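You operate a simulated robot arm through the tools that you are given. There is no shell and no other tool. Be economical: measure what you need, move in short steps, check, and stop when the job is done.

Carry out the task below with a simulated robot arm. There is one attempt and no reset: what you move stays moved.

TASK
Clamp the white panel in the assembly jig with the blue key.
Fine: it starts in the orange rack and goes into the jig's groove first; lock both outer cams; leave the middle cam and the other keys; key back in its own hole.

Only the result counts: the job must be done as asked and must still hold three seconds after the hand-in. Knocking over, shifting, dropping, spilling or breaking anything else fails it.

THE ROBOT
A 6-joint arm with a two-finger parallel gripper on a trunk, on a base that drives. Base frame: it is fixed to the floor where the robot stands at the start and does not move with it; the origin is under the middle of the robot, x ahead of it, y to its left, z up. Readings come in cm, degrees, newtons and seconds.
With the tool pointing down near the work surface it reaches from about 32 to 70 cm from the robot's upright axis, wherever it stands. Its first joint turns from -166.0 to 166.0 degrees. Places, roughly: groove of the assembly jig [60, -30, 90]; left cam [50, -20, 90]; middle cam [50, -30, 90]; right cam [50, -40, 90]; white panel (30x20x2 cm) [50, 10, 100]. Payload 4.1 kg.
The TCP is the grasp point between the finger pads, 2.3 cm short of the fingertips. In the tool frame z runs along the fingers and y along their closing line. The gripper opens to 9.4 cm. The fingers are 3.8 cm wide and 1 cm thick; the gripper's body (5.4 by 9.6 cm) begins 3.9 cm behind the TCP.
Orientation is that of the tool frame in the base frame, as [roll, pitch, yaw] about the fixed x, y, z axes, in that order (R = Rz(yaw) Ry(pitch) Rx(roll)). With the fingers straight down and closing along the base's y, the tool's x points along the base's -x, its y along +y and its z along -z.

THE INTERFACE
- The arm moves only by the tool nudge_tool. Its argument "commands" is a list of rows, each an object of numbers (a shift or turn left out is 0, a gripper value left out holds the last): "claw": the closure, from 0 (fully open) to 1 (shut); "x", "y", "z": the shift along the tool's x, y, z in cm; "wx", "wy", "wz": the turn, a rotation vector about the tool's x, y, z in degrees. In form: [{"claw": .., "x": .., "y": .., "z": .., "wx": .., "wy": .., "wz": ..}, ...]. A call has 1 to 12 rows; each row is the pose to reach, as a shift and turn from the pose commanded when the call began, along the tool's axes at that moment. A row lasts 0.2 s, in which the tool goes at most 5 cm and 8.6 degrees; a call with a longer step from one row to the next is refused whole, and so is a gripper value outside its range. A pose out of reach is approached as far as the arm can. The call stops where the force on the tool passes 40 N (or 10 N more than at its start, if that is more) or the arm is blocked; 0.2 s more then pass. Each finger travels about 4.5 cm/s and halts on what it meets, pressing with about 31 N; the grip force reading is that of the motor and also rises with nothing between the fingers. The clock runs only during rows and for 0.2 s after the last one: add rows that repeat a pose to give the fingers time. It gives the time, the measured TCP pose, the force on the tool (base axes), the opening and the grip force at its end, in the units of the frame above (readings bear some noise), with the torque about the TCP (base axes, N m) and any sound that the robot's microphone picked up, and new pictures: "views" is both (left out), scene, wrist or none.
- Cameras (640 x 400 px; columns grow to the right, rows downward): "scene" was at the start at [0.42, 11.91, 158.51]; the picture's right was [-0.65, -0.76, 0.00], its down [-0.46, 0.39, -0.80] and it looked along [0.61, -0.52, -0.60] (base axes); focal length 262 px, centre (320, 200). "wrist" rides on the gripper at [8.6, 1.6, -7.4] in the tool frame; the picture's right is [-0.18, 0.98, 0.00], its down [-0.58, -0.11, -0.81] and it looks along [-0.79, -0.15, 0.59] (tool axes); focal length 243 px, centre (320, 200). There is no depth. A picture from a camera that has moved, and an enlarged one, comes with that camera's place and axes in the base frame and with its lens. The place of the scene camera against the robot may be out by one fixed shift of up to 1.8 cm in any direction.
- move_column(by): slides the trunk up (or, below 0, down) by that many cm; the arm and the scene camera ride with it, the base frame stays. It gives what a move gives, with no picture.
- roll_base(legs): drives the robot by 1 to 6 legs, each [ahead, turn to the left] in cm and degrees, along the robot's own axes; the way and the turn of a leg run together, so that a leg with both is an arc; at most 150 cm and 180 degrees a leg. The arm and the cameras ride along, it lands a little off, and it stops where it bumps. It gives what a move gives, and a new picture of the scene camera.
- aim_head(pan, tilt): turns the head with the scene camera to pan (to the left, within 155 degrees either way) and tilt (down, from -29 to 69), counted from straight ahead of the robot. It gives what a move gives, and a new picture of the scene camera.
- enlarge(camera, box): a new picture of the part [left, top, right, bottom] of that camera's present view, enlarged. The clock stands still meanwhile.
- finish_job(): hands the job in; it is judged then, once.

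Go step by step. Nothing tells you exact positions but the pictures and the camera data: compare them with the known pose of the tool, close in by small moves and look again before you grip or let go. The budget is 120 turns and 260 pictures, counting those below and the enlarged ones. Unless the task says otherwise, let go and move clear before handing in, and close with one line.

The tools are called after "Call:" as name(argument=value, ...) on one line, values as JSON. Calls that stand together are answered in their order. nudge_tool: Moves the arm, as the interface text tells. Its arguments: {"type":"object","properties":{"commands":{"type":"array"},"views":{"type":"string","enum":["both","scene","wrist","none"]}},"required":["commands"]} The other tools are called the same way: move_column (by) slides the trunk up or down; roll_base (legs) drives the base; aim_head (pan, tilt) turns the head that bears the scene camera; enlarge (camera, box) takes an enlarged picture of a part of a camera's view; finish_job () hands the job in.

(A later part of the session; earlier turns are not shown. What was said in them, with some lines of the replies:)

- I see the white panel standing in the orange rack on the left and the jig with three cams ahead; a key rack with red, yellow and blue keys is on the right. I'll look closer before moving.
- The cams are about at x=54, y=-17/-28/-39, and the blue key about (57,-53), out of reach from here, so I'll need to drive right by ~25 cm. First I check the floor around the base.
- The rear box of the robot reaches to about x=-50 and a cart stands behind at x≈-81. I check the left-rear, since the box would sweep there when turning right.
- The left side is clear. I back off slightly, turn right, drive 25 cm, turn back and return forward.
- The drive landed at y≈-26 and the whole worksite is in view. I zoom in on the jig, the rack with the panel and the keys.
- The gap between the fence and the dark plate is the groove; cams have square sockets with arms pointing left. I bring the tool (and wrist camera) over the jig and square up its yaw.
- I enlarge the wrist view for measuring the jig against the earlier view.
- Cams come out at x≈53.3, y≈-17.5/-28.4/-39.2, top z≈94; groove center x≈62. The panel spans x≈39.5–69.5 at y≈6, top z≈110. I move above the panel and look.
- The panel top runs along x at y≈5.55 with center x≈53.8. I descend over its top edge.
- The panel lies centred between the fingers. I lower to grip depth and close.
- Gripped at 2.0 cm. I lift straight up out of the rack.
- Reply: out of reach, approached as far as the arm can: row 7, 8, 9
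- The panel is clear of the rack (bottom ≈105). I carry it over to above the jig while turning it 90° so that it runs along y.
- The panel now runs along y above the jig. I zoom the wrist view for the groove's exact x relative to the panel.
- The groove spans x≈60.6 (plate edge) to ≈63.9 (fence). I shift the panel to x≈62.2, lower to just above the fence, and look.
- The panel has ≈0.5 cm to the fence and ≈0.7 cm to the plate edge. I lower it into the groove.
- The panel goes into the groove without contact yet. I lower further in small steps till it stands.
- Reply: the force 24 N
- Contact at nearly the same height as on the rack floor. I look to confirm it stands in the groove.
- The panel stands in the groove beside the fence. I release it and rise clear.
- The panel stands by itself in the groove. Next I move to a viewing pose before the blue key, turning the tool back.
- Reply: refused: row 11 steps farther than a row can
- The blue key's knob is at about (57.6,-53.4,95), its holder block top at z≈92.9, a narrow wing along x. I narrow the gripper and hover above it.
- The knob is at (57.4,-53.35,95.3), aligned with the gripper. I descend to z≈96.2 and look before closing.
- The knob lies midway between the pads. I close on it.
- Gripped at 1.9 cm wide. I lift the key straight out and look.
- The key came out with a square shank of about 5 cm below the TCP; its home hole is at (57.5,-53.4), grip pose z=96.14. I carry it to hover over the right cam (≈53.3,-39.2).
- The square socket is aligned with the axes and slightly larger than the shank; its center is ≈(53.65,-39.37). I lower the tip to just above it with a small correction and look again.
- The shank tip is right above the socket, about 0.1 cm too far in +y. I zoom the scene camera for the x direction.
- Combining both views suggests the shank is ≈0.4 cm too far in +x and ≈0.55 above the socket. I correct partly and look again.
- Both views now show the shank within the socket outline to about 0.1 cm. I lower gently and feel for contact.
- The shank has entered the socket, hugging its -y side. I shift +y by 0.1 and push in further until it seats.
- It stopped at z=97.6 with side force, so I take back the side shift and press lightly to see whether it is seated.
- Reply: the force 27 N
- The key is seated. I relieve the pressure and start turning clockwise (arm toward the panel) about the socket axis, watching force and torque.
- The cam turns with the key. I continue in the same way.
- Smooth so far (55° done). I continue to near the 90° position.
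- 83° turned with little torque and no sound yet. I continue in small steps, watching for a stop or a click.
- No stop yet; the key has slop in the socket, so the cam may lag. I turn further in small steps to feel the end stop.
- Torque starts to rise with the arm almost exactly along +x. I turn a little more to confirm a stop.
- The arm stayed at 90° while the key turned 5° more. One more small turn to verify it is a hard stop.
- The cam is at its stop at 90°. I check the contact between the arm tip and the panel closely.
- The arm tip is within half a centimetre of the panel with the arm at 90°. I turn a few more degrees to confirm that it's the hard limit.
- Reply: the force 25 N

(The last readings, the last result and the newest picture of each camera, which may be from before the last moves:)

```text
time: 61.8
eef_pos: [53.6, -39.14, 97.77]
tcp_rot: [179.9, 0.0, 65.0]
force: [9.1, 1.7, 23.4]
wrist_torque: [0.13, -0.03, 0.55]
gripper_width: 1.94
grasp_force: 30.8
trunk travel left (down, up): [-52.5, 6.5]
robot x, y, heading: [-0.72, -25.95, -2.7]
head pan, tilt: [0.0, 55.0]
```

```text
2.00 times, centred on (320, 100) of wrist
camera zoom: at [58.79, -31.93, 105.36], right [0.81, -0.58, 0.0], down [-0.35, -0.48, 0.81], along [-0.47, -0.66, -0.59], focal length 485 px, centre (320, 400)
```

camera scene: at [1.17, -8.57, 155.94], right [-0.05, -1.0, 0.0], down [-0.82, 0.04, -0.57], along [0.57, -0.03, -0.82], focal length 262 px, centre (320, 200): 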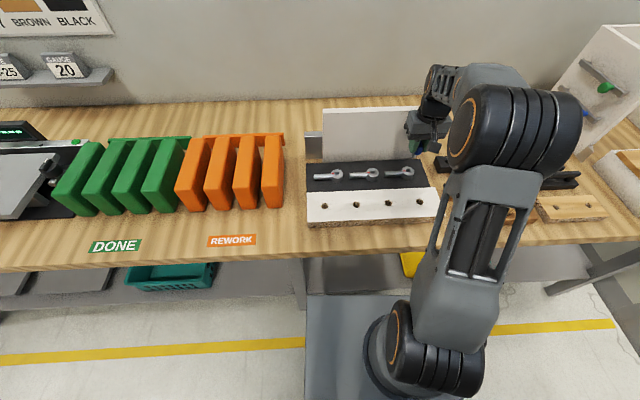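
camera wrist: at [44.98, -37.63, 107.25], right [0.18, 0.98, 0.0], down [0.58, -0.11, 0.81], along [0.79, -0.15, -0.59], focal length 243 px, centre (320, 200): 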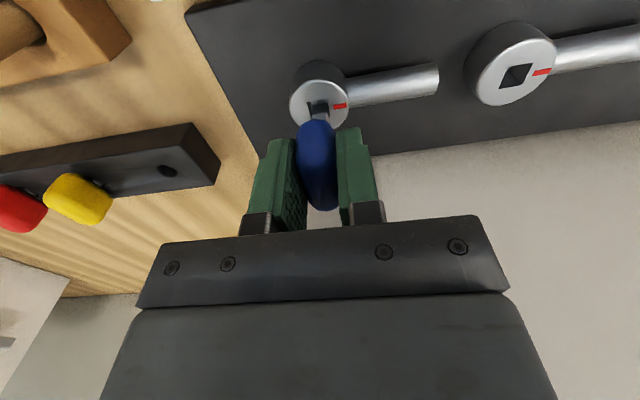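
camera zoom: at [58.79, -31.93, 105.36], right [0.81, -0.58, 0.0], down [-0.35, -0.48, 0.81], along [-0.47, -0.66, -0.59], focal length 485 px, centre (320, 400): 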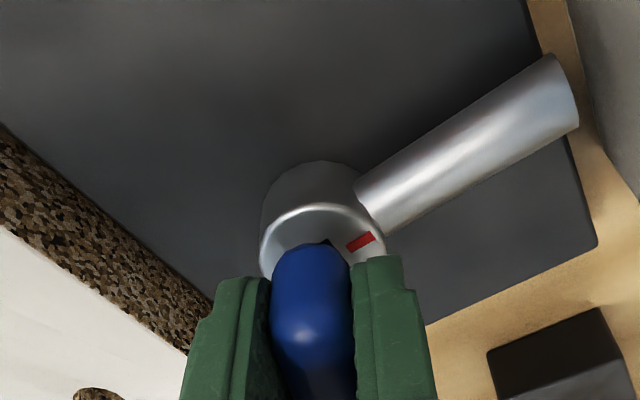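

Torque climbs while the cam stays put: it's at its end stop. I turn the key back to neutral in the socket and withdraw it straight up.

Call:
nudge_tool(commands=[{"wz": -7, "y": -0.05, "z": -0.1, "claw": 1}, {"wz": -14, "y": -0.08, "z": -0.2, "claw": 1}, {"wz": -21, "y": -0.1, "z": -0.2, "claw": 1}, {"wz": -25, "y": -0.12, "z": -0.2, "claw": 1}, {"wz": -25, "y": -0.12, "z": -0.2, "claw": 1}], views="none")

Call:
enlarge(camera="wrist", box=[160, 0, 480, 200])

```text
time: 63.0
eef_pos: [53.55, -39.11, 97.77]
tcp_rot: [-179.9, 0.0, 90.1]
force: [-0.6, -1.1, -0.9]
wrist_torque: [0.01, 0.0, 0.0]
gripper_width: 1.93
grasp_force: 31.0
trunk travel left (down, up): [-52.5, 6.5]
robot x, y, heading: [-0.66, -25.98, -3.2]
head pan, tilt: [0.0, 55.0]
```

```text
2.00 times, centred on (320, 100) of wrist
camera zoom: at [55.14, -30.45, 105.3], right [0.98, -0.18, 0.0], down [-0.11, -0.58, 0.81], along [-0.15, -0.79, -0.59], focal length 485 px, centre (320, 400)
```

zoom: 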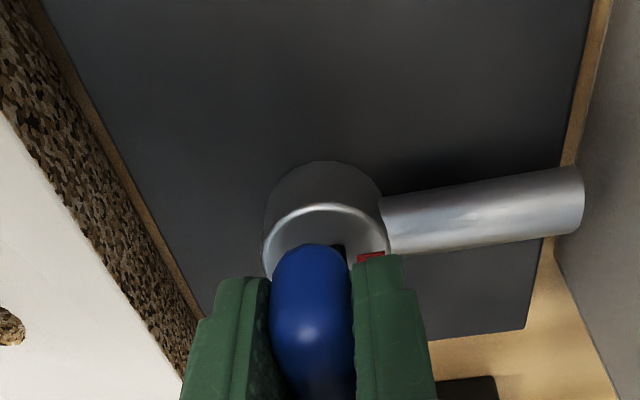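

The key is loose in the socket with the cam staying locked. I withdraw upward and carry it to above the left cam, turning back to the starting orientation.

Call:
nudge_tool(commands=[{"z": -1, "claw": 1}, {"z": -3.5, "claw": 1}, {"z": -7, "wz": -5, "claw": 1}, {"z": -8, "x": 2, "wz": -13.5, "claw": 1}, {"z": -8, "x": 4.5, "wz": -22, "claw": 1}, {"z": -8, "x": 7, "wz": -30.5, "claw": 1}, {"z": -8, "x": 9.5, "wz": -39, "claw": 1}, {"z": -8, "x": 12, "wz": -47.5, "claw": 1}, {"z": -8, "x": 14.5, "wz": -56, "claw": 1}, {"z": -8, "x": 17, "wz": -64.5, "claw": 1}, {"z": -8, "x": 19.5, "y": -0.2, "wz": -73, "claw": 1}, {"z": -8, "x": 21.7, "y": -0.25, "wz": -81.5, "claw": 1}], views="scene")

Call:
nudge_tool(commands=[{"wz": -8.5, "claw": 1}, {"wz": -8.5, "z": 2.5, "claw": 1}, {"wz": -8.5, "z": 2.5, "claw": 1}])

Call:
enlarge(camera="wrist", box=[260, 40, 420, 150])

Call:
enlarge(camera="scene", box=[310, 100, 430, 190])

```text
time: 65.6
eef_pos: [53.31, -17.39, 105.66]
tcp_rot: [-180.0, 0.0, 171.7]
force: [0.2, 0.9, -1.0]
wrist_torque: [-0.01, -0.02, 0.03]
gripper_width: 1.9
grasp_force: 31.1
trunk travel left (down, up): [-52.5, 6.5]
robot x, y, heading: [-0.75, -26.14, -3.0]
head pan, tilt: [0.0, 55.0]
camera scene: at [1.17, -8.52, 155.93], right [-0.05, -1.0, 0.0], down [-0.82, 0.04, -0.57], along [0.57, -0.03, -0.82], focal length 262 px, centre (320, 200)
```

scene: 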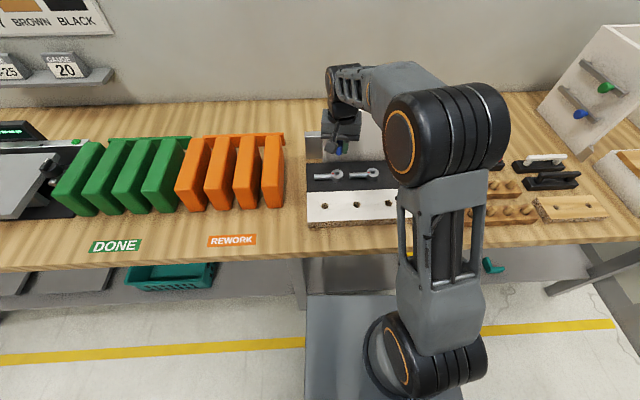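

```text
time: 66.4
eef_pos: [53.34, -17.52, 103.31]
tcp_rot: [179.9, 0.0, -179.9]
force: [0.0, -0.1, -0.8]
wrist_torque: [0.01, 0.02, -0.01]
gripper_width: 1.91
grasp_force: 30.9
trunk travel left (down, up): [-52.5, 6.5]
robot x, y, heading: [-0.85, -25.88, -2.8]
head pan, tilt: [0.0, 55.0]
camera scene: at [1.18, -8.54, 155.94], right [-0.05, -1.0, 0.0], down [-0.82, 0.04, -0.57], along [0.57, -0.03, -0.82], focal length 262 px, centre (320, 200)
camera wrist: at [44.75, -15.83, 110.74], right [0.18, 0.98, 0.0], down [0.58, -0.11, 0.81], along [0.79, -0.15, -0.59], focal length 243 px, centre (320, 200)
```

scene: 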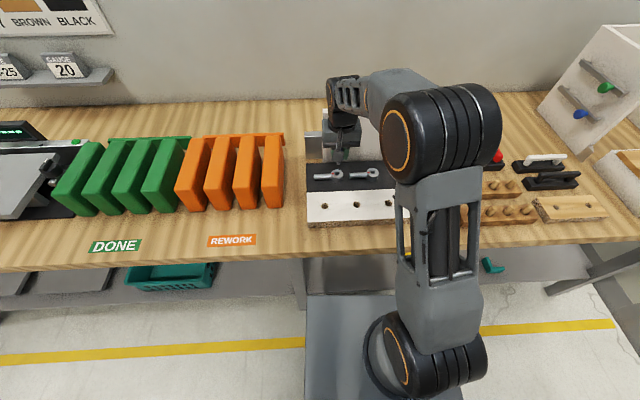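
wrist: 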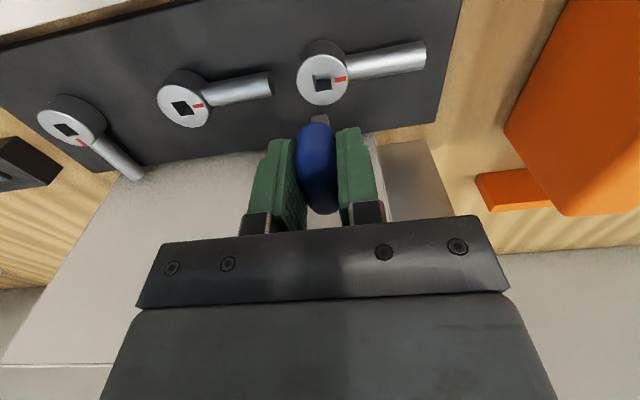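

```text
3.64 times, centred on (340, 95) of wrist
camera zoom: at [44.75, -15.83, 110.74], right [0.18, 0.98, 0.0], down [0.58, -0.11, 0.81], along [0.79, -0.15, -0.59], focal length 882 px, centre (247, 582)
```

zoom: 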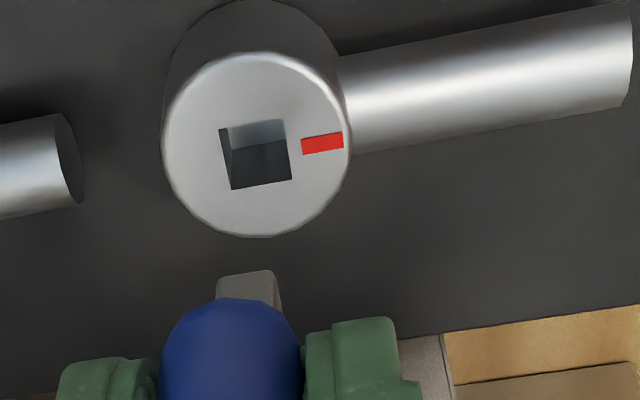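

```text
4.44 times, centred on (370, 145) of scene
camera zoom: at [1.18, -8.54, 155.94], right [-0.05, -1.0, 0.0], down [-0.82, 0.04, -0.57], along [0.57, -0.03, -0.82], focal length 1164 px, centre (98, 444)
```

zoom: 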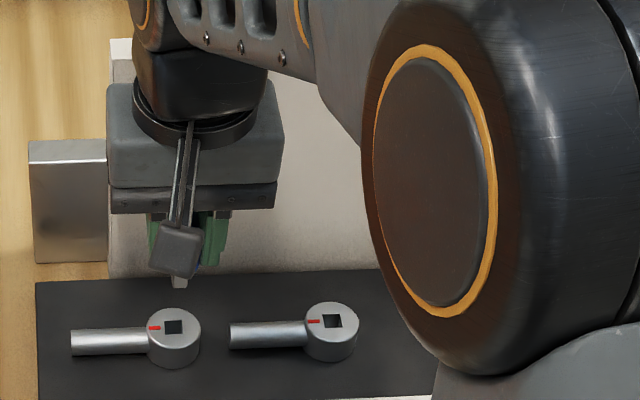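

The right cam stays locked. The left socket is ≈(53.5,-17.32); I lower to just above it with +0.08 in y.

Call:
nudge_tool(commands=[{"y": 0.08, "x": 0.02, "z": 2, "claw": 1}, {"y": 0.08, "x": 0.02, "z": 3.8, "claw": 1}, {"y": 0.08, "x": 0.02, "z": 3.8, "claw": 1}], views="none")

Call:
enlarge(camera="wrist", box=[280, 80, 360, 130])

Call:
enlarge(camera="scene", box=[322, 158, 354, 178])

```text
time: 67.2
eef_pos: [53.24, -17.24, 99.59]
tcp_rot: [-179.9, 0.0, -180.0]
force: [-0.3, 0.0, -0.2]
wrist_torque: [0.01, 0.04, 0.01]
gripper_width: 1.9
grasp_force: 31.0
trunk travel left (down, up): [-52.5, 6.5]
robot x, y, heading: [-0.48, -26.05, -3.0]
head pan, tilt: [0.0, 55.0]
```

```text
8.00 times, centred on (320, 105) of wrist
camera zoom: at [44.6, -15.75, 107.08], right [0.18, 0.98, 0.0], down [0.58, -0.11, 0.81], along [0.79, -0.15, -0.59], focal length 1941 px, centre (320, 960)
```

zoom: 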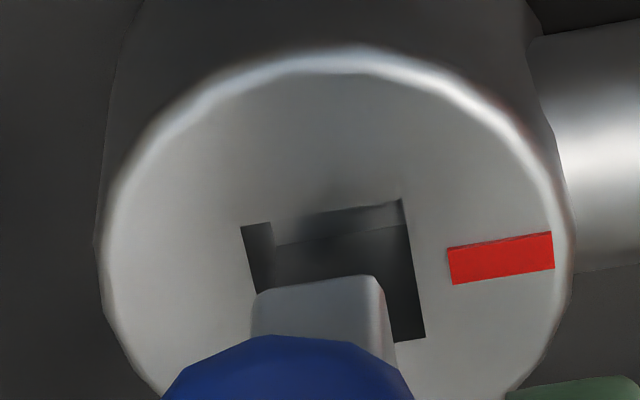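

```text
16.00 times, centred on (338, 168) of scene
camera zoom: at [1.17, -8.54, 155.93], right [-0.05, -1.0, 0.0], down [-0.82, 0.04, -0.57], along [0.57, -0.03, -0.82], focal length 4190 px, centre (32, 712)
```

zoom: 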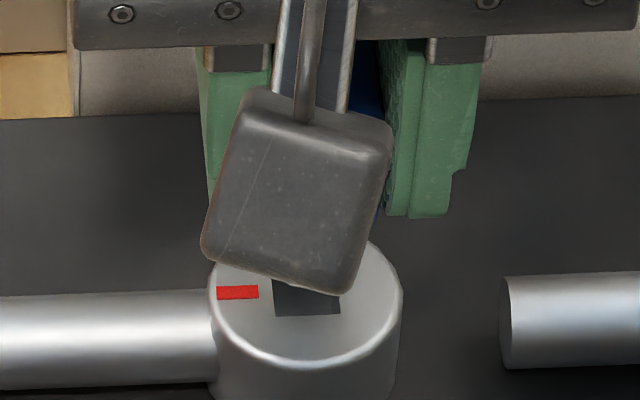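

The shank is aligned within a few tenths of a millimetre. I lower it into the socket gently.

Call:
nudge_tool(commands=[{"y": 0.04, "x": 0.03, "z": 0.4, "claw": 1}, {"y": 0.04, "x": 0.03, "z": 0.8, "claw": 1}, {"y": 0.04, "x": 0.03, "z": 1.1, "claw": 1}], views="none")

Call:
enlarge(camera="wrist", box=[280, 80, 360, 130])

```text
time: 68.0
eef_pos: [53.06, -17.3, 98.4]
tcp_rot: [-179.9, 0.1, 180.0]
force: [0.8, 0.1, 0.7]
wrist_torque: [0.02, -0.04, 0.01]
gripper_width: 1.93
grasp_force: 30.5
trunk travel left (down, up): [-52.5, 6.5]
robot x, y, heading: [-0.3, -26.09, -2.9]
head pan, tilt: [0.0, 55.0]
```

```text
8.00 times, centred on (320, 105) of wrist
camera zoom: at [44.5, -15.66, 105.99], right [0.18, 0.98, 0.0], down [0.58, -0.11, 0.81], along [0.79, -0.15, -0.59], focal length 1941 px, centre (320, 960)
```

zoom: 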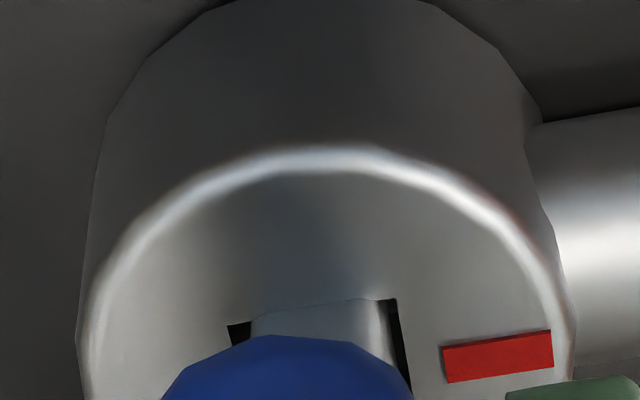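

It is entering, close to the near (-x) edge. I shift 0.06 to +x and seat it.

Call:
nudge_tool(commands=[{"x": -0.07, "z": 0.2, "claw": 1}, {"x": -0.07, "z": 0.5, "claw": 1}, {"x": -0.07, "z": 0.8, "claw": 1}, {"x": -0.07, "z": 0.8, "claw": 1}], views="none")

Call:
enlarge(camera="wrist", box=[260, 60, 380, 140])

```text
time: 69.0
eef_pos: [53.24, -17.39, 97.79]
tcp_rot: [180.0, 0.1, -180.0]
force: [-0.4, -1.0, -0.6]
wrist_torque: [-0.02, 0.0, -0.01]
gripper_width: 1.91
grasp_force: 31.0
trunk travel left (down, up): [-52.5, 6.5]
robot x, y, heading: [-0.4, -25.76, -2.8]
head pan, tilt: [0.0, 55.0]
```

```text
5.00 times, centred on (320, 100) of wrist
camera zoom: at [44.63, -15.75, 105.2], right [0.18, 0.98, 0.0], down [0.58, -0.11, 0.81], along [0.79, -0.15, -0.59], focal length 1213 px, centre (320, 700)
```

zoom: 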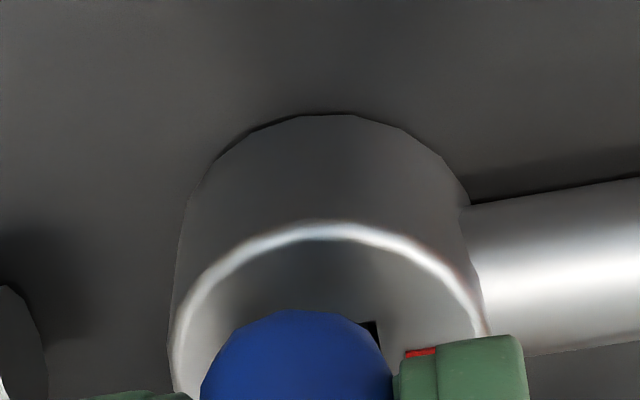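

No side forces. I go 0.3 deeper and start turning clockwise about the socket axis.

Call:
nudge_tool(commands=[{"z": 0.3, "claw": 1}, {"z": 0.3, "y": 0.03, "wz": 6, "claw": 1}, {"z": 0.3, "y": 0.06, "wz": 13, "claw": 1}, {"z": 0.3, "x": -0.02, "y": 0.09, "wz": 20, "claw": 1}, {"z": 0.3, "x": -0.03, "y": 0.12, "wz": 27, "claw": 1}, {"z": 0.3, "x": -0.05, "y": 0.15, "wz": 34, "claw": 1}], views="none")

Call:
enlarge(camera="scene", box=[300, 120, 380, 190])

```text
time: 70.4
eef_pos: [53.18, -17.26, 97.33]
tcp_rot: [-180.0, 0.0, 145.8]
force: [-5.2, -5.4, 4.7]
wrist_torque: [-0.29, 0.21, -0.01]
gripper_width: 1.93
grasp_force: 30.9
trunk travel left (down, up): [-52.5, 6.5]
robot x, y, heading: [-0.79, -25.75, -2.7]
head pan, tilt: [0.0, 55.0]
```

```text
5.71 times, centred on (340, 155) of scene
camera zoom: at [1.06, -8.63, 155.94], right [-0.05, -1.0, 0.0], down [-0.82, 0.04, -0.57], along [0.57, -0.03, -0.82], focal length 1496 px, centre (206, 457)
```

zoom: 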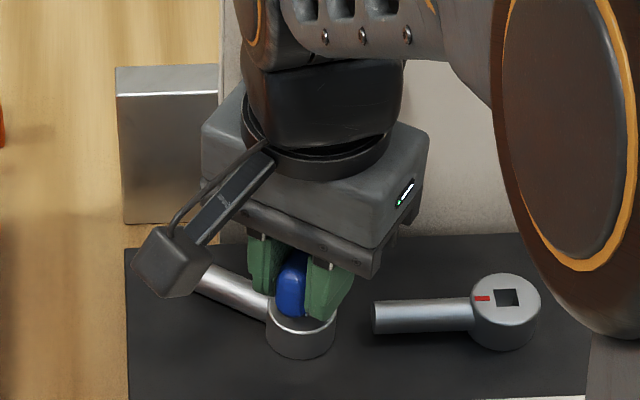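

The left cam turns as well. I continue with a small lateral relief.

Call:
nudge_tool(commands=[{"x": 0.02, "y": -0.06, "wz": 7, "claw": 1}, {"x": 0.01, "y": -0.03, "wz": 14, "claw": 1}, {"x": 0, "y": 0, "wz": 21, "claw": 1}, {"x": -0.01, "y": 0.02, "wz": 28, "claw": 1}, {"x": -0.02, "y": 0.05, "wz": 35, "claw": 1}, {"x": -0.04, "y": 0.07, "wz": 42, "claw": 1}], views="none")

```text
time: 71.8
eef_pos: [53.42, -17.07, 97.34]
tcp_rot: [179.9, 0.1, 103.9]
force: [-2.2, 3.1, 6.2]
wrist_torque: [0.08, 0.16, 0.01]
gripper_width: 1.93
grasp_force: 31.2
trunk travel left (down, up): [-52.5, 6.5]
robot x, y, heading: [-0.63, -25.96, -3.2]
head pan, tilt: [0.0, 55.0]
```

76° turned. I continue to the end stop as with the right cam.

Call:
nudge_tool(commands=[{"x": -0.01, "y": 0.03, "z": -0.1, "wz": 7, "claw": 1}, {"x": -0.01, "y": 0.06, "z": -0.1, "wz": 14, "claw": 1}, {"x": -0.02, "y": 0.08, "z": -0.1, "wz": 20, "claw": 1}, {"x": -0.02, "y": 0.1, "z": -0.1, "wz": 26, "claw": 1}, {"x": -0.02, "y": 0.1, "z": -0.1, "wz": 26, "claw": 1}], views="none")

Call:
enlarge(camera="wrist", box=[160, 0, 480, 200])

```text
time: 73.0
eef_pos: [53.48, -17.15, 97.52]
tcp_rot: [-179.9, 0.0, 77.9]
force: [3.4, 2.1, -5.9]
wrist_torque: [0.21, -0.06, 0.49]
gripper_width: 1.95
grasp_force: 30.9
trunk travel left (down, up): [-52.5, 6.5]
robot x, y, heading: [-0.89, -26.31, -2.8]
head pan, tilt: [0.0, 55.0]
```

```text
2.00 times, centred on (320, 100) of wrist
camera zoom: at [56.94, -8.96, 105.01], right [0.92, -0.39, 0.0], down [-0.23, -0.55, 0.81], along [-0.31, -0.74, -0.59], focal length 485 px, centre (320, 400)
```

zoom: 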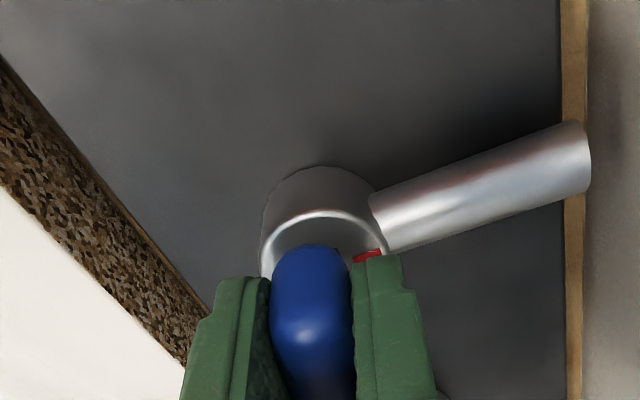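

Torque is 0.49 N·m with the arm at 90°. A little more turn to make sure of the stop.

Call:
nudge_tool(commands=[{"wz": 4, "y": 0.01, "claw": 1}, {"wz": 8, "y": 0.02, "claw": 1}, {"wz": 8, "y": 0.02, "claw": 1}], views="none")

Call:
enlarge(camera="wrist", box=[160, 0, 480, 200])

```text
time: 73.8
eef_pos: [53.64, -17.09, 97.67]
tcp_rot: [179.9, -0.2, 70.0]
force: [5.6, 1.2, 4.4]
wrist_torque: [0.28, -0.07, 1.03]
gripper_width: 1.95
grasp_force: 31.2
trunk travel left (down, up): [-52.5, 6.5]
robot x, y, heading: [-0.61, -25.96, -2.8]
head pan, tilt: [0.0, 55.0]
```

```text
2.00 times, centred on (320, 100) of wrist
camera zoom: at [58.06, -9.52, 105.14], right [0.86, -0.51, 0.0], down [-0.3, -0.51, 0.81], along [-0.41, -0.69, -0.59], focal length 485 px, centre (320, 400)
```

zoom: 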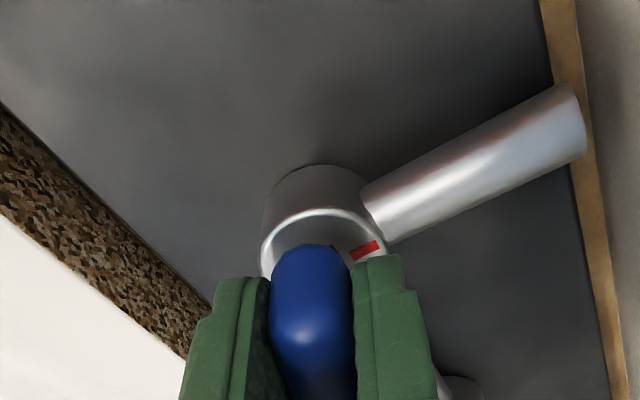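

Hard stop confirmed (1.0 N·m). I return the key to neutral and withdraw.

Call:
nudge_tool(commands=[{"wz": -7, "y": -0.03, "claw": 1}, {"wz": -14, "y": -0.07, "claw": 1}, {"wz": -20, "y": -0.09, "claw": 1}, {"wz": -20, "y": -0.09, "claw": 1}], views="none")

Call:
nudge_tool(commands=[{"z": -0.7, "claw": 1}, {"z": -2.5, "claw": 1}, {"z": -5, "claw": 1}, {"z": -9, "claw": 1}, {"z": -9, "claw": 1}])

Call:
enlarge(camera="scene", box=[300, 100, 440, 210])

```text
time: 74.8
eef_pos: [53.43, -16.95, 97.67]
tcp_rot: [-179.9, 0.0, 90.0]
force: [4.2, -0.2, 2.5]
wrist_torque: [-0.02, -0.14, 0.0]
gripper_width: 1.93
grasp_force: 31.5
trunk travel left (down, up): [-52.5, 6.5]
robot x, y, heading: [-0.46, -26.18, -2.9]
head pan, tilt: [0.0, 55.0]
```

```text
time: 76.0
eef_pos: [53.58, -17.03, 106.86]
tcp_rot: [-180.0, 0.0, 90.0]
force: [0.1, -0.1, 0.4]
wrist_torque: [-0.01, -0.01, 0.02]
gripper_width: 1.91
grasp_force: 30.2
trunk travel left (down, up): [-52.5, 6.5]
robot x, y, heading: [-0.69, -25.93, -2.7]
head pan, tilt: [0.0, 55.0]
camera scene: at [1.16, -8.55, 155.93], right [-0.05, -1.0, 0.0], down [-0.82, 0.04, -0.57], along [0.57, -0.03, -0.82], focal length 262 px, centre (320, 200)
camera wrist: at [55.09, -8.28, 114.26], right [0.98, -0.18, 0.0], down [-0.11, -0.58, 0.81], along [-0.15, -0.79, -0.59], focal length 243 px, centre (320, 200)
```

scene: 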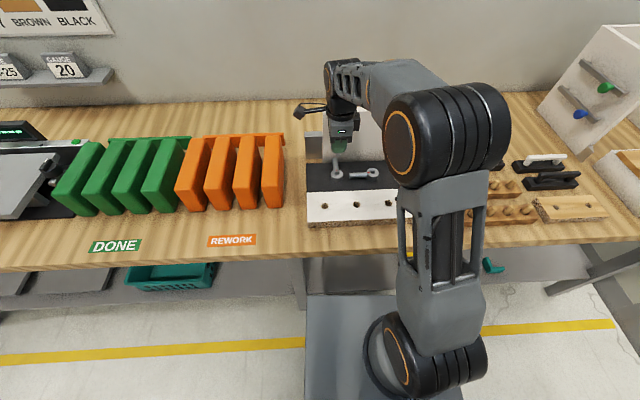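
wrist: 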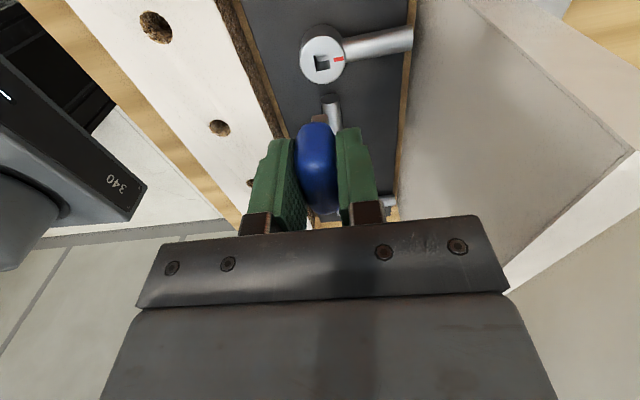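

```text
3.64 times, centred on (370, 155) of scene
camera zoom: at [1.16, -8.55, 155.93], right [-0.05, -1.0, 0.0], down [-0.82, 0.04, -0.57], along [0.57, -0.03, -0.82], focal length 952 px, centre (138, 364)
```

zoom: 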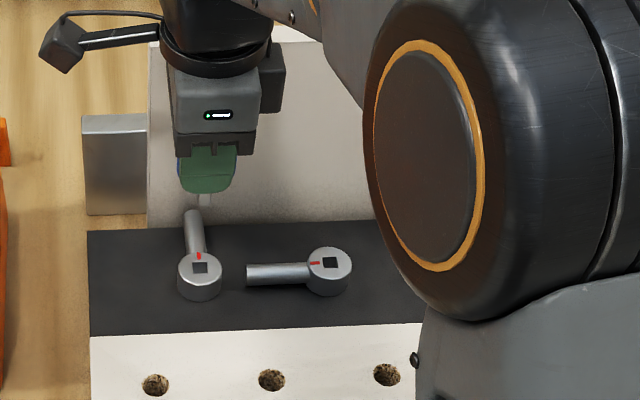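

Both outer cams point at the panel, the middle one is untouched. I carry the key back to above its own hole, turning back to the original orientation.

Call:
nudge_tool(commands=[{"x": -2, "wz": -7.5, "claw": 1}, {"x": -5, "wz": -15, "claw": 1}, {"x": -8, "wz": -22.5, "claw": 1}, {"x": -11, "wz": -30, "claw": 1}, {"x": -14, "wz": -37.5, "claw": 1}, {"x": -17.5, "wz": -45, "claw": 1}, {"x": -21, "wz": -52.5, "claw": 1}, {"x": -24.5, "wz": -60, "claw": 1}, {"x": -28, "wz": -67.5, "claw": 1}, {"x": -31, "wz": -75, "claw": 1}, {"x": -34, "y": 0.5, "wz": -82.5, "claw": 1}, {"x": -36.4, "y": 2, "wz": -90, "claw": 1}], views="none")

Call:
nudge_tool(commands=[{"x": -1.8, "claw": 1}, {"x": -1.8, "z": 1.5, "claw": 1}, {"x": -1.8, "z": 1.5, "claw": 1}])

Call:
enlarge(camera="wrist", box=[260, 40, 420, 150])

Call:
enlarge(camera="scene", box=[420, 110, 480, 175])

```text
time: 78.6
eef_pos: [55.42, -53.35, 106.58]
tcp_rot: [180.0, 0.1, -179.9]
force: [0.4, 0.6, 0.7]
wrist_torque: [-0.01, 0.01, -0.01]
gripper_width: 1.88
grasp_force: 31.6
trunk travel left (down, up): [-52.5, 6.5]
robot x, y, heading: [-0.46, -25.55, -3.0]
head pan, tilt: [0.0, 55.0]
```

```text
time: 79.4
eef_pos: [57.16, -53.36, 104.93]
tcp_rot: [179.9, 0.0, 180.0]
force: [0.0, -0.4, 0.4]
wrist_torque: [-0.02, -0.03, 0.03]
gripper_width: 1.93
grasp_force: 31.6
trunk travel left (down, up): [-52.5, 6.5]
robot x, y, heading: [-0.78, -26.22, -2.8]
head pan, tilt: [0.0, 55.0]
camera scene: at [1.15, -8.56, 155.94], right [-0.05, -1.0, 0.0], down [-0.82, 0.04, -0.57], along [0.57, -0.03, -0.82], focal length 262 px, centre (320, 200)
camera wrist: at [48.55, -51.78, 112.47], right [0.18, 0.98, 0.0], down [0.58, -0.11, 0.81], along [0.79, -0.15, -0.59], focal length 243 px, centre (320, 200)
```

scene: 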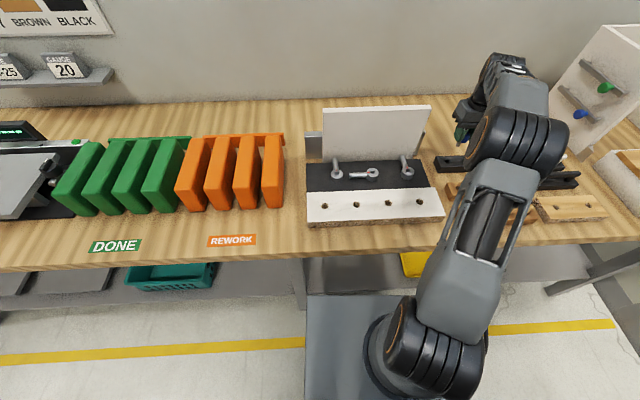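
wrist: 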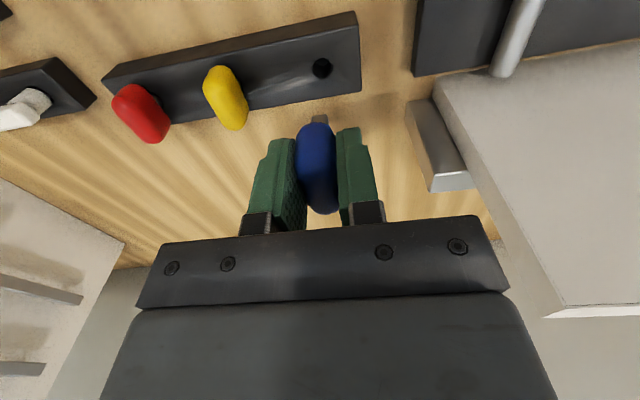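

```text
3.64 times, centred on (340, 95) of wrist
camera zoom: at [48.55, -51.78, 112.47], right [0.18, 0.98, 0.0], down [0.58, -0.11, 0.81], along [0.79, -0.15, -0.59], focal length 882 px, centre (247, 582)
```

zoom: 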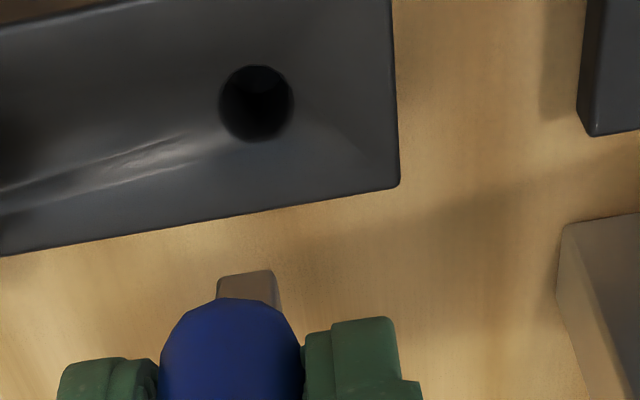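

```text
6.15 times, centred on (450, 142) of scene
camera zoom: at [1.15, -8.56, 155.94], right [-0.05, -1.0, 0.0], down [-0.82, 0.04, -0.57], along [0.57, -0.03, -0.82], focal length 1611 px, centre (-480, 554)
```

zoom: 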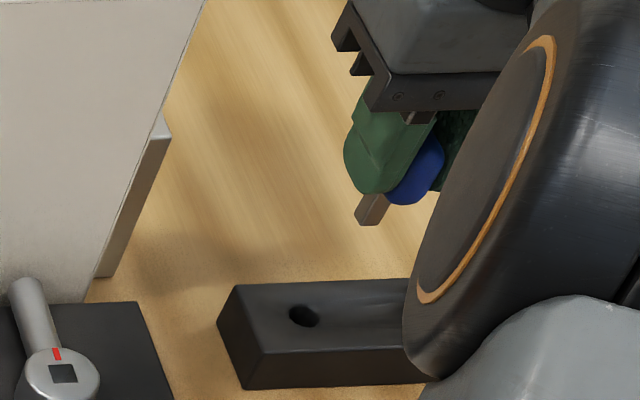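

The hole is at ≈(57.6,-53.28); I correct +0.18 in x and +0.07 in y, then lower to just above it and look.

Call:
nudge_tool(commands=[{"x": -0.18, "y": 0.07, "z": 2, "claw": 1}, {"x": -0.18, "y": 0.07, "z": 4.5, "claw": 1}, {"x": -0.18, "y": 0.07, "z": 6.3, "claw": 1}, {"x": -0.18, "y": 0.07, "z": 6.3, "claw": 1}], views="none")

Call:
enlarge(camera="wrist", box=[280, 80, 360, 130])

Call:
enlarge(camera="scene", box=[432, 140, 464, 165])

```text
time: 80.4
eef_pos: [57.41, -53.46, 98.82]
tcp_rot: [180.0, 0.1, 180.0]
force: [0.3, -0.3, -0.9]
wrist_torque: [0.03, -0.02, 0.01]
gripper_width: 1.93
grasp_force: 31.1
trunk travel left (down, up): [-52.5, 6.5]
robot x, y, heading: [-0.67, -25.74, -2.9]
head pan, tilt: [0.0, 55.0]
```

```text
8.00 times, centred on (320, 105) of wrist
camera zoom: at [48.83, -51.8, 106.27], right [0.18, 0.98, 0.0], down [0.58, -0.11, 0.81], along [0.79, -0.15, -0.59], focal length 1941 px, centre (320, 960)
```

zoom: 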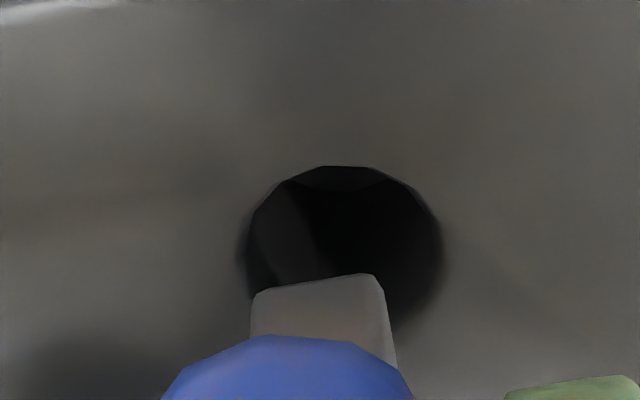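

```text
16.00 times, centred on (448, 152) of scene
camera zoom: at [1.18, -8.56, 155.94], right [-0.05, -1.0, 0.0], down [-0.82, 0.04, -0.57], along [0.57, -0.03, -0.82], focal length 4190 px, centre (-1728, 960)
```

zoom: 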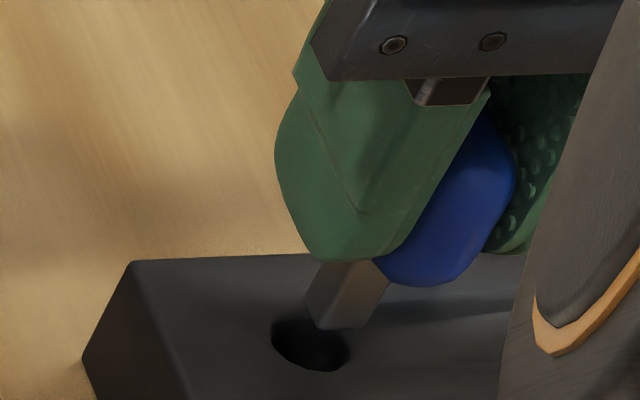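

Both views say +0.14 in y, about -0.05 in x. I correct and lower the key into its hole.

Call:
nudge_tool(commands=[{"x": 0.06, "y": 0.14, "z": 0, "claw": 1}, {"x": 0.06, "y": 0.14, "z": 0.7, "claw": 1}, {"x": 0.06, "y": 0.14, "z": 1.4, "claw": 1}, {"x": 0.06, "y": 0.14, "z": 1.8, "claw": 1}], views="none")

Call:
enlarge(camera="scene", box=[432, 140, 464, 165])

Call:
enlarge(camera="wrist", box=[280, 80, 360, 130])

```text
time: 81.4
eef_pos: [57.37, -53.37, 96.76]
tcp_rot: [179.9, 0.1, 179.9]
force: [0.3, 0.5, -0.6]
wrist_torque: [0.0, 0.04, 0.02]
gripper_width: 1.91
grasp_force: 31.3
trunk travel left (down, up): [-52.5, 6.5]
robot x, y, heading: [-0.89, -25.89, -2.8]
head pan, tilt: [0.0, 55.0]
```

```text
16.00 times, centred on (448, 152) of scene
camera zoom: at [1.17, -8.56, 155.94], right [-0.05, -1.0, 0.0], down [-0.82, 0.04, -0.57], along [0.57, -0.03, -0.82], focal length 4190 px, centre (-1728, 960)
```

zoom: 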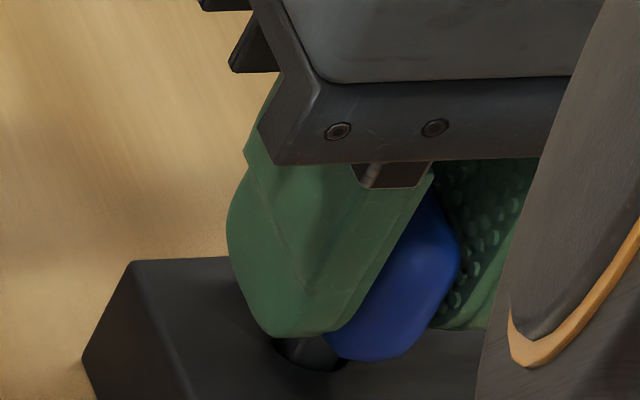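

```text
8.00 times, centred on (320, 105) of wrist
camera zoom: at [48.76, -51.59, 104.3], right [0.18, 0.98, 0.0], down [0.58, -0.11, 0.81], along [0.79, -0.15, -0.59], focal length 1941 px, centre (320, 960)
```

zoom: 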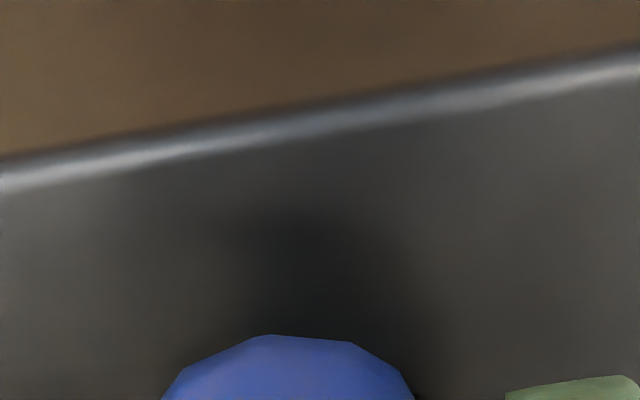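

The shank slid into its hole without force. I lower the rest to seating.

Call:
nudge_tool(commands=[{"z": 0.3, "claw": 1}, {"z": 0.55, "claw": 1}, {"z": 0.55, "claw": 1}], views="none")

Call:
nudge_tool(commands=[{"z": 0.15, "claw": 1}, {"z": 0.3, "claw": 1}, {"z": 0.3, "claw": 1}], views="none")

```text
time: 82.2
eef_pos: [57.25, -53.26, 96.33]
tcp_rot: [-179.9, 0.0, 180.0]
force: [-0.8, -0.5, -0.6]
wrist_torque: [0.01, 0.0, -0.02]
gripper_width: 1.89
grasp_force: 31.5
trunk travel left (down, up): [-52.5, 6.5]
robot x, y, heading: [-0.59, -26.24, -2.8]
head pan, tilt: [0.0, 55.0]
```

```text
time: 83.0
eef_pos: [57.39, -53.44, 96.04]
tcp_rot: [-180.0, 0.0, 180.0]
force: [-0.3, 0.1, -0.1]
wrist_torque: [0.0, 0.04, -0.03]
gripper_width: 1.91
grasp_force: 31.5
trunk travel left (down, up): [-52.5, 6.5]
robot x, y, heading: [-0.71, -25.89, -2.7]
head pan, tilt: [0.0, 55.0]
```

Call:
nudge_tool(commands=[{"z": 0.15, "claw": 1}, {"z": 0.3, "claw": 1}, {"z": 0.3, "claw": 1}], views="none")

Call:
enlarge(camera="scene", box=[432, 140, 464, 165])

```text
time: 83.8
eef_pos: [57.22, -53.38, 95.95]
tcp_rot: [-179.9, 0.1, 180.0]
force: [2.3, -2.0, 8.9]
wrist_torque: [-0.09, -0.12, 0.01]
gripper_width: 1.95
grasp_force: 31.3
trunk travel left (down, up): [-52.5, 6.5]
robot x, y, heading: [-0.8, -26.07, -2.7]
head pan, tilt: [0.0, 55.0]
```

```text
16.00 times, centred on (448, 152) of scene
camera zoom: at [1.11, -8.54, 155.95], right [-0.05, -1.0, 0.0], down [-0.82, 0.04, -0.57], along [0.57, -0.03, -0.82], focal length 4190 px, centre (-1728, 960)
```

zoom: 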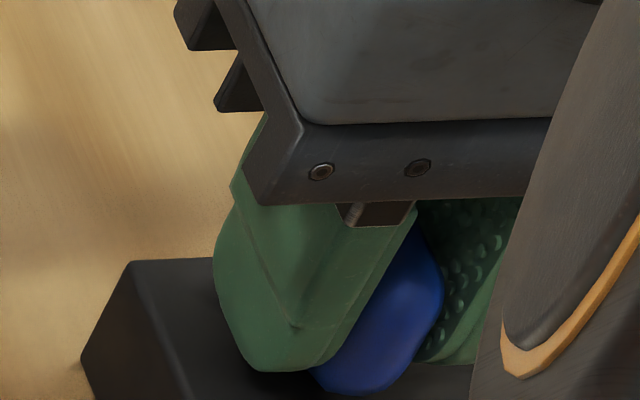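

Seated at the expected height (95.9). I open partway and rise clear.

Call:
nudge_tool(commands=[{"z": -0.1, "claw": 0.75}, {"z": -0.1, "claw": 0.55}, {"z": -0.1, "claw": 0.45}, {"z": -0.1, "claw": 0.45}, {"z": -0.1, "claw": 0.45}, {"z": -2, "claw": 0.45}, {"z": -5, "claw": 0.45}, {"z": -9, "x": 1, "claw": 0.45}, {"z": -13, "x": 5, "claw": 0.45}, {"z": -17, "x": 8, "claw": 0.45}, {"z": -17, "x": 8, "claw": 0.45}])

Call:
enlarge(camera="wrist", box=[200, 20, 420, 160])

Call:
enlarge(camera="scene", box=[295, 90, 475, 220])

```text
refused: row 9 steps farther than a row can; nothing moved
```

```text
2.86 times, centred on (310, 90) of wrist
camera zoom: at [48.67, -51.67, 103.35], right [0.18, 0.98, 0.0], down [0.58, -0.11, 0.81], along [0.79, -0.15, -0.59], focal length 693 px, centre (349, 514)
```

zoom: 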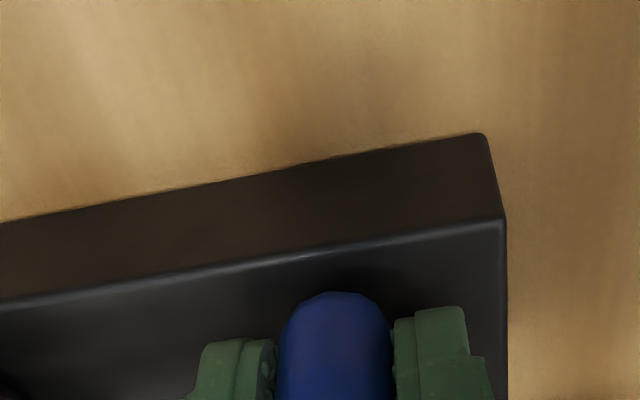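

```text
3.08 times, centred on (385, 155) of scene
camera zoom: at [1.11, -8.54, 155.95], right [-0.05, -1.0, 0.0], down [-0.82, 0.04, -0.57], along [0.57, -0.03, -0.82], focal length 806 px, centre (120, 338)
```

zoom: 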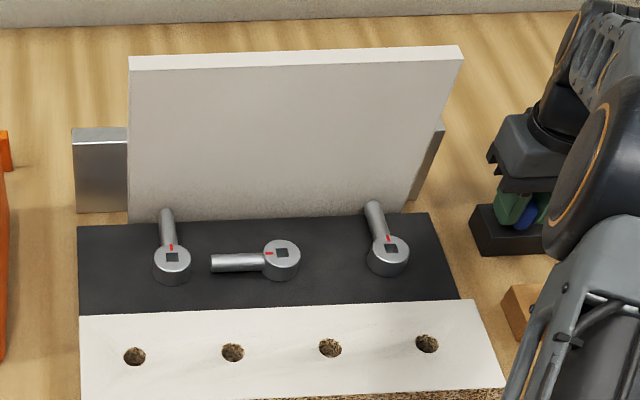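

The last call was refused for a step that was too long; the jig looks right with both outer cams locked. I repeat the release with shorter steps.

Call:
nudge_tool(commands=[{"z": -0.1, "claw": 0.75}, {"z": -0.1, "claw": 0.55}, {"z": -0.1, "claw": 0.45}, {"z": -0.1, "claw": 0.45}, {"z": -0.1, "claw": 0.45}, {"z": -2, "claw": 0.45}, {"z": -5, "claw": 0.45}, {"z": -8, "x": 1, "claw": 0.45}, {"z": -11, "x": 4, "claw": 0.45}, {"z": -14, "x": 7, "claw": 0.45}, {"z": -17, "x": 9, "claw": 0.45}, {"z": -17, "x": 9, "claw": 0.45}])

Call:
enlarge(camera="wrist", box=[200, 20, 420, 160])

Call:
enlarge(camera="scene", box=[330, 90, 510, 220])

```text
time: 86.4
eef_pos: [48.36, -52.99, 112.63]
tcp_rot: [180.0, -0.1, -179.9]
force: [0.4, -0.3, -0.1]
wrist_torque: [0.02, -0.02, 0.01]
gripper_width: 5.18
grasp_force: 0.0
trunk travel left (down, up): [-52.5, 6.5]
robot x, y, heading: [-0.7, -26.08, -3.2]
head pan, tilt: [0.0, 55.0]
camera scene: at [1.16, -8.55, 155.93], right [-0.05, -1.0, 0.0], down [-0.82, 0.04, -0.57], along [0.57, -0.03, -0.82], focal length 262 px, centre (320, 200)
camera wrist: at [39.78, -51.36, 120.16], right [0.18, 0.98, 0.0], down [0.58, -0.11, 0.81], along [0.79, -0.15, -0.59], focal length 243 px, centre (320, 200)
```

scene: 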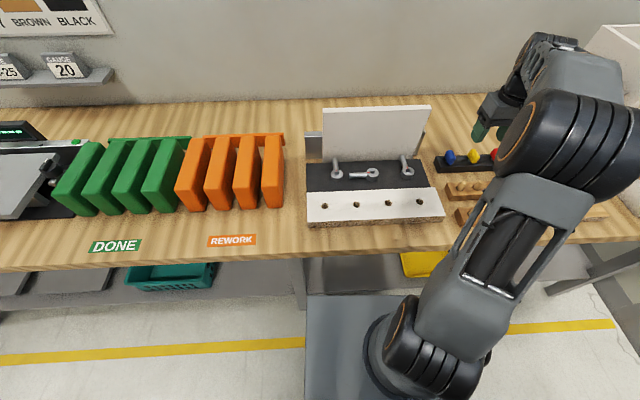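
wrist: 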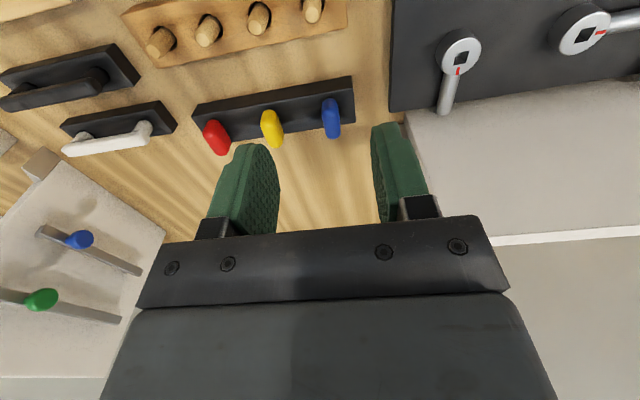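

```text
2.86 times, centred on (310, 90) of wrist
camera zoom: at [39.78, -51.36, 120.16], right [0.18, 0.98, 0.0], down [0.58, -0.11, 0.81], along [0.79, -0.15, -0.59], focal length 693 px, centre (349, 514)
```

zoom: 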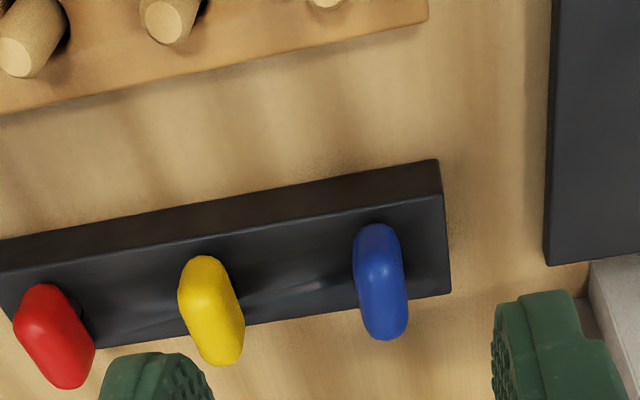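

```text
3.08 times, centred on (420, 155) of scene
camera zoom: at [1.16, -8.55, 155.93], right [-0.05, -1.0, 0.0], down [-0.82, 0.04, -0.57], along [0.57, -0.03, -0.82], focal length 806 px, centre (12, 338)
```

zoom: 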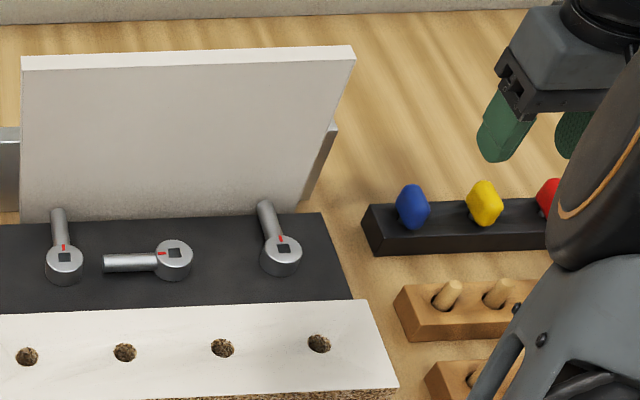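

Everything is in place: the blue key is back beside yellow and red, and the outer cams are turned. One last close look at the arm tips against the panel.

Call:
enlarge(camera="scene", box=[320, 145, 360, 170])

Call:
enlarge(camera="scene", box=[385, 140, 435, 172])

```text
16.00 times, centred on (340, 158) of scene
camera zoom: at [1.16, -8.55, 155.93], right [-0.05, -1.0, 0.0], down [-0.82, 0.04, -0.57], along [0.57, -0.03, -0.82], focal length 4190 px, centre (0, 880)
```

zoom: 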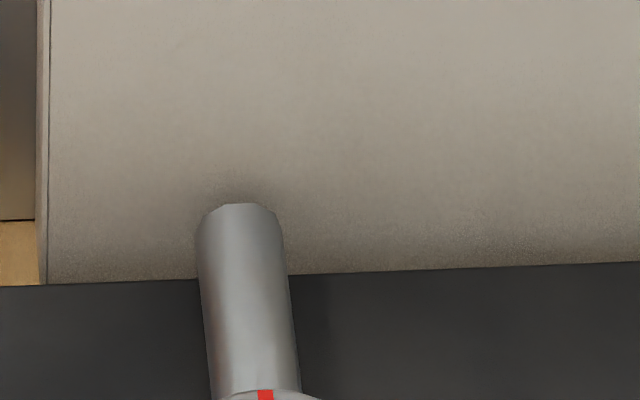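

```text
12.50 times, centred on (410, 156) of scene
camera zoom: at [1.16, -8.55, 155.93], right [-0.05, -1.0, 0.0], down [-0.82, 0.04, -0.57], along [0.57, -0.03, -0.82], focal length 3273 px, centre (-805, 750)
```

zoom: 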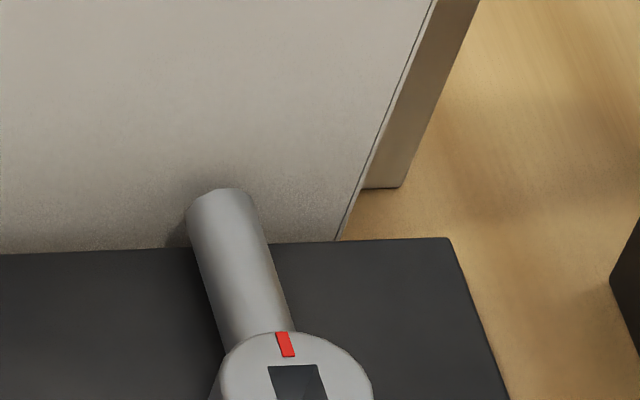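

The arm tips sit right at the panel, which stands in the groove. The middle cam and the other keys are untouched and the gripper is clear, so I hand in.

Call:
finish_job()

```text
The job is handed in.
```

The white panel stands in the jig's groove with both outer cams turned to their end stops. The arm tips sit right at its face, though I couldn't confirm that they press on it. The blue key is back in its own hole; the middle cam and the other keys were not touched.
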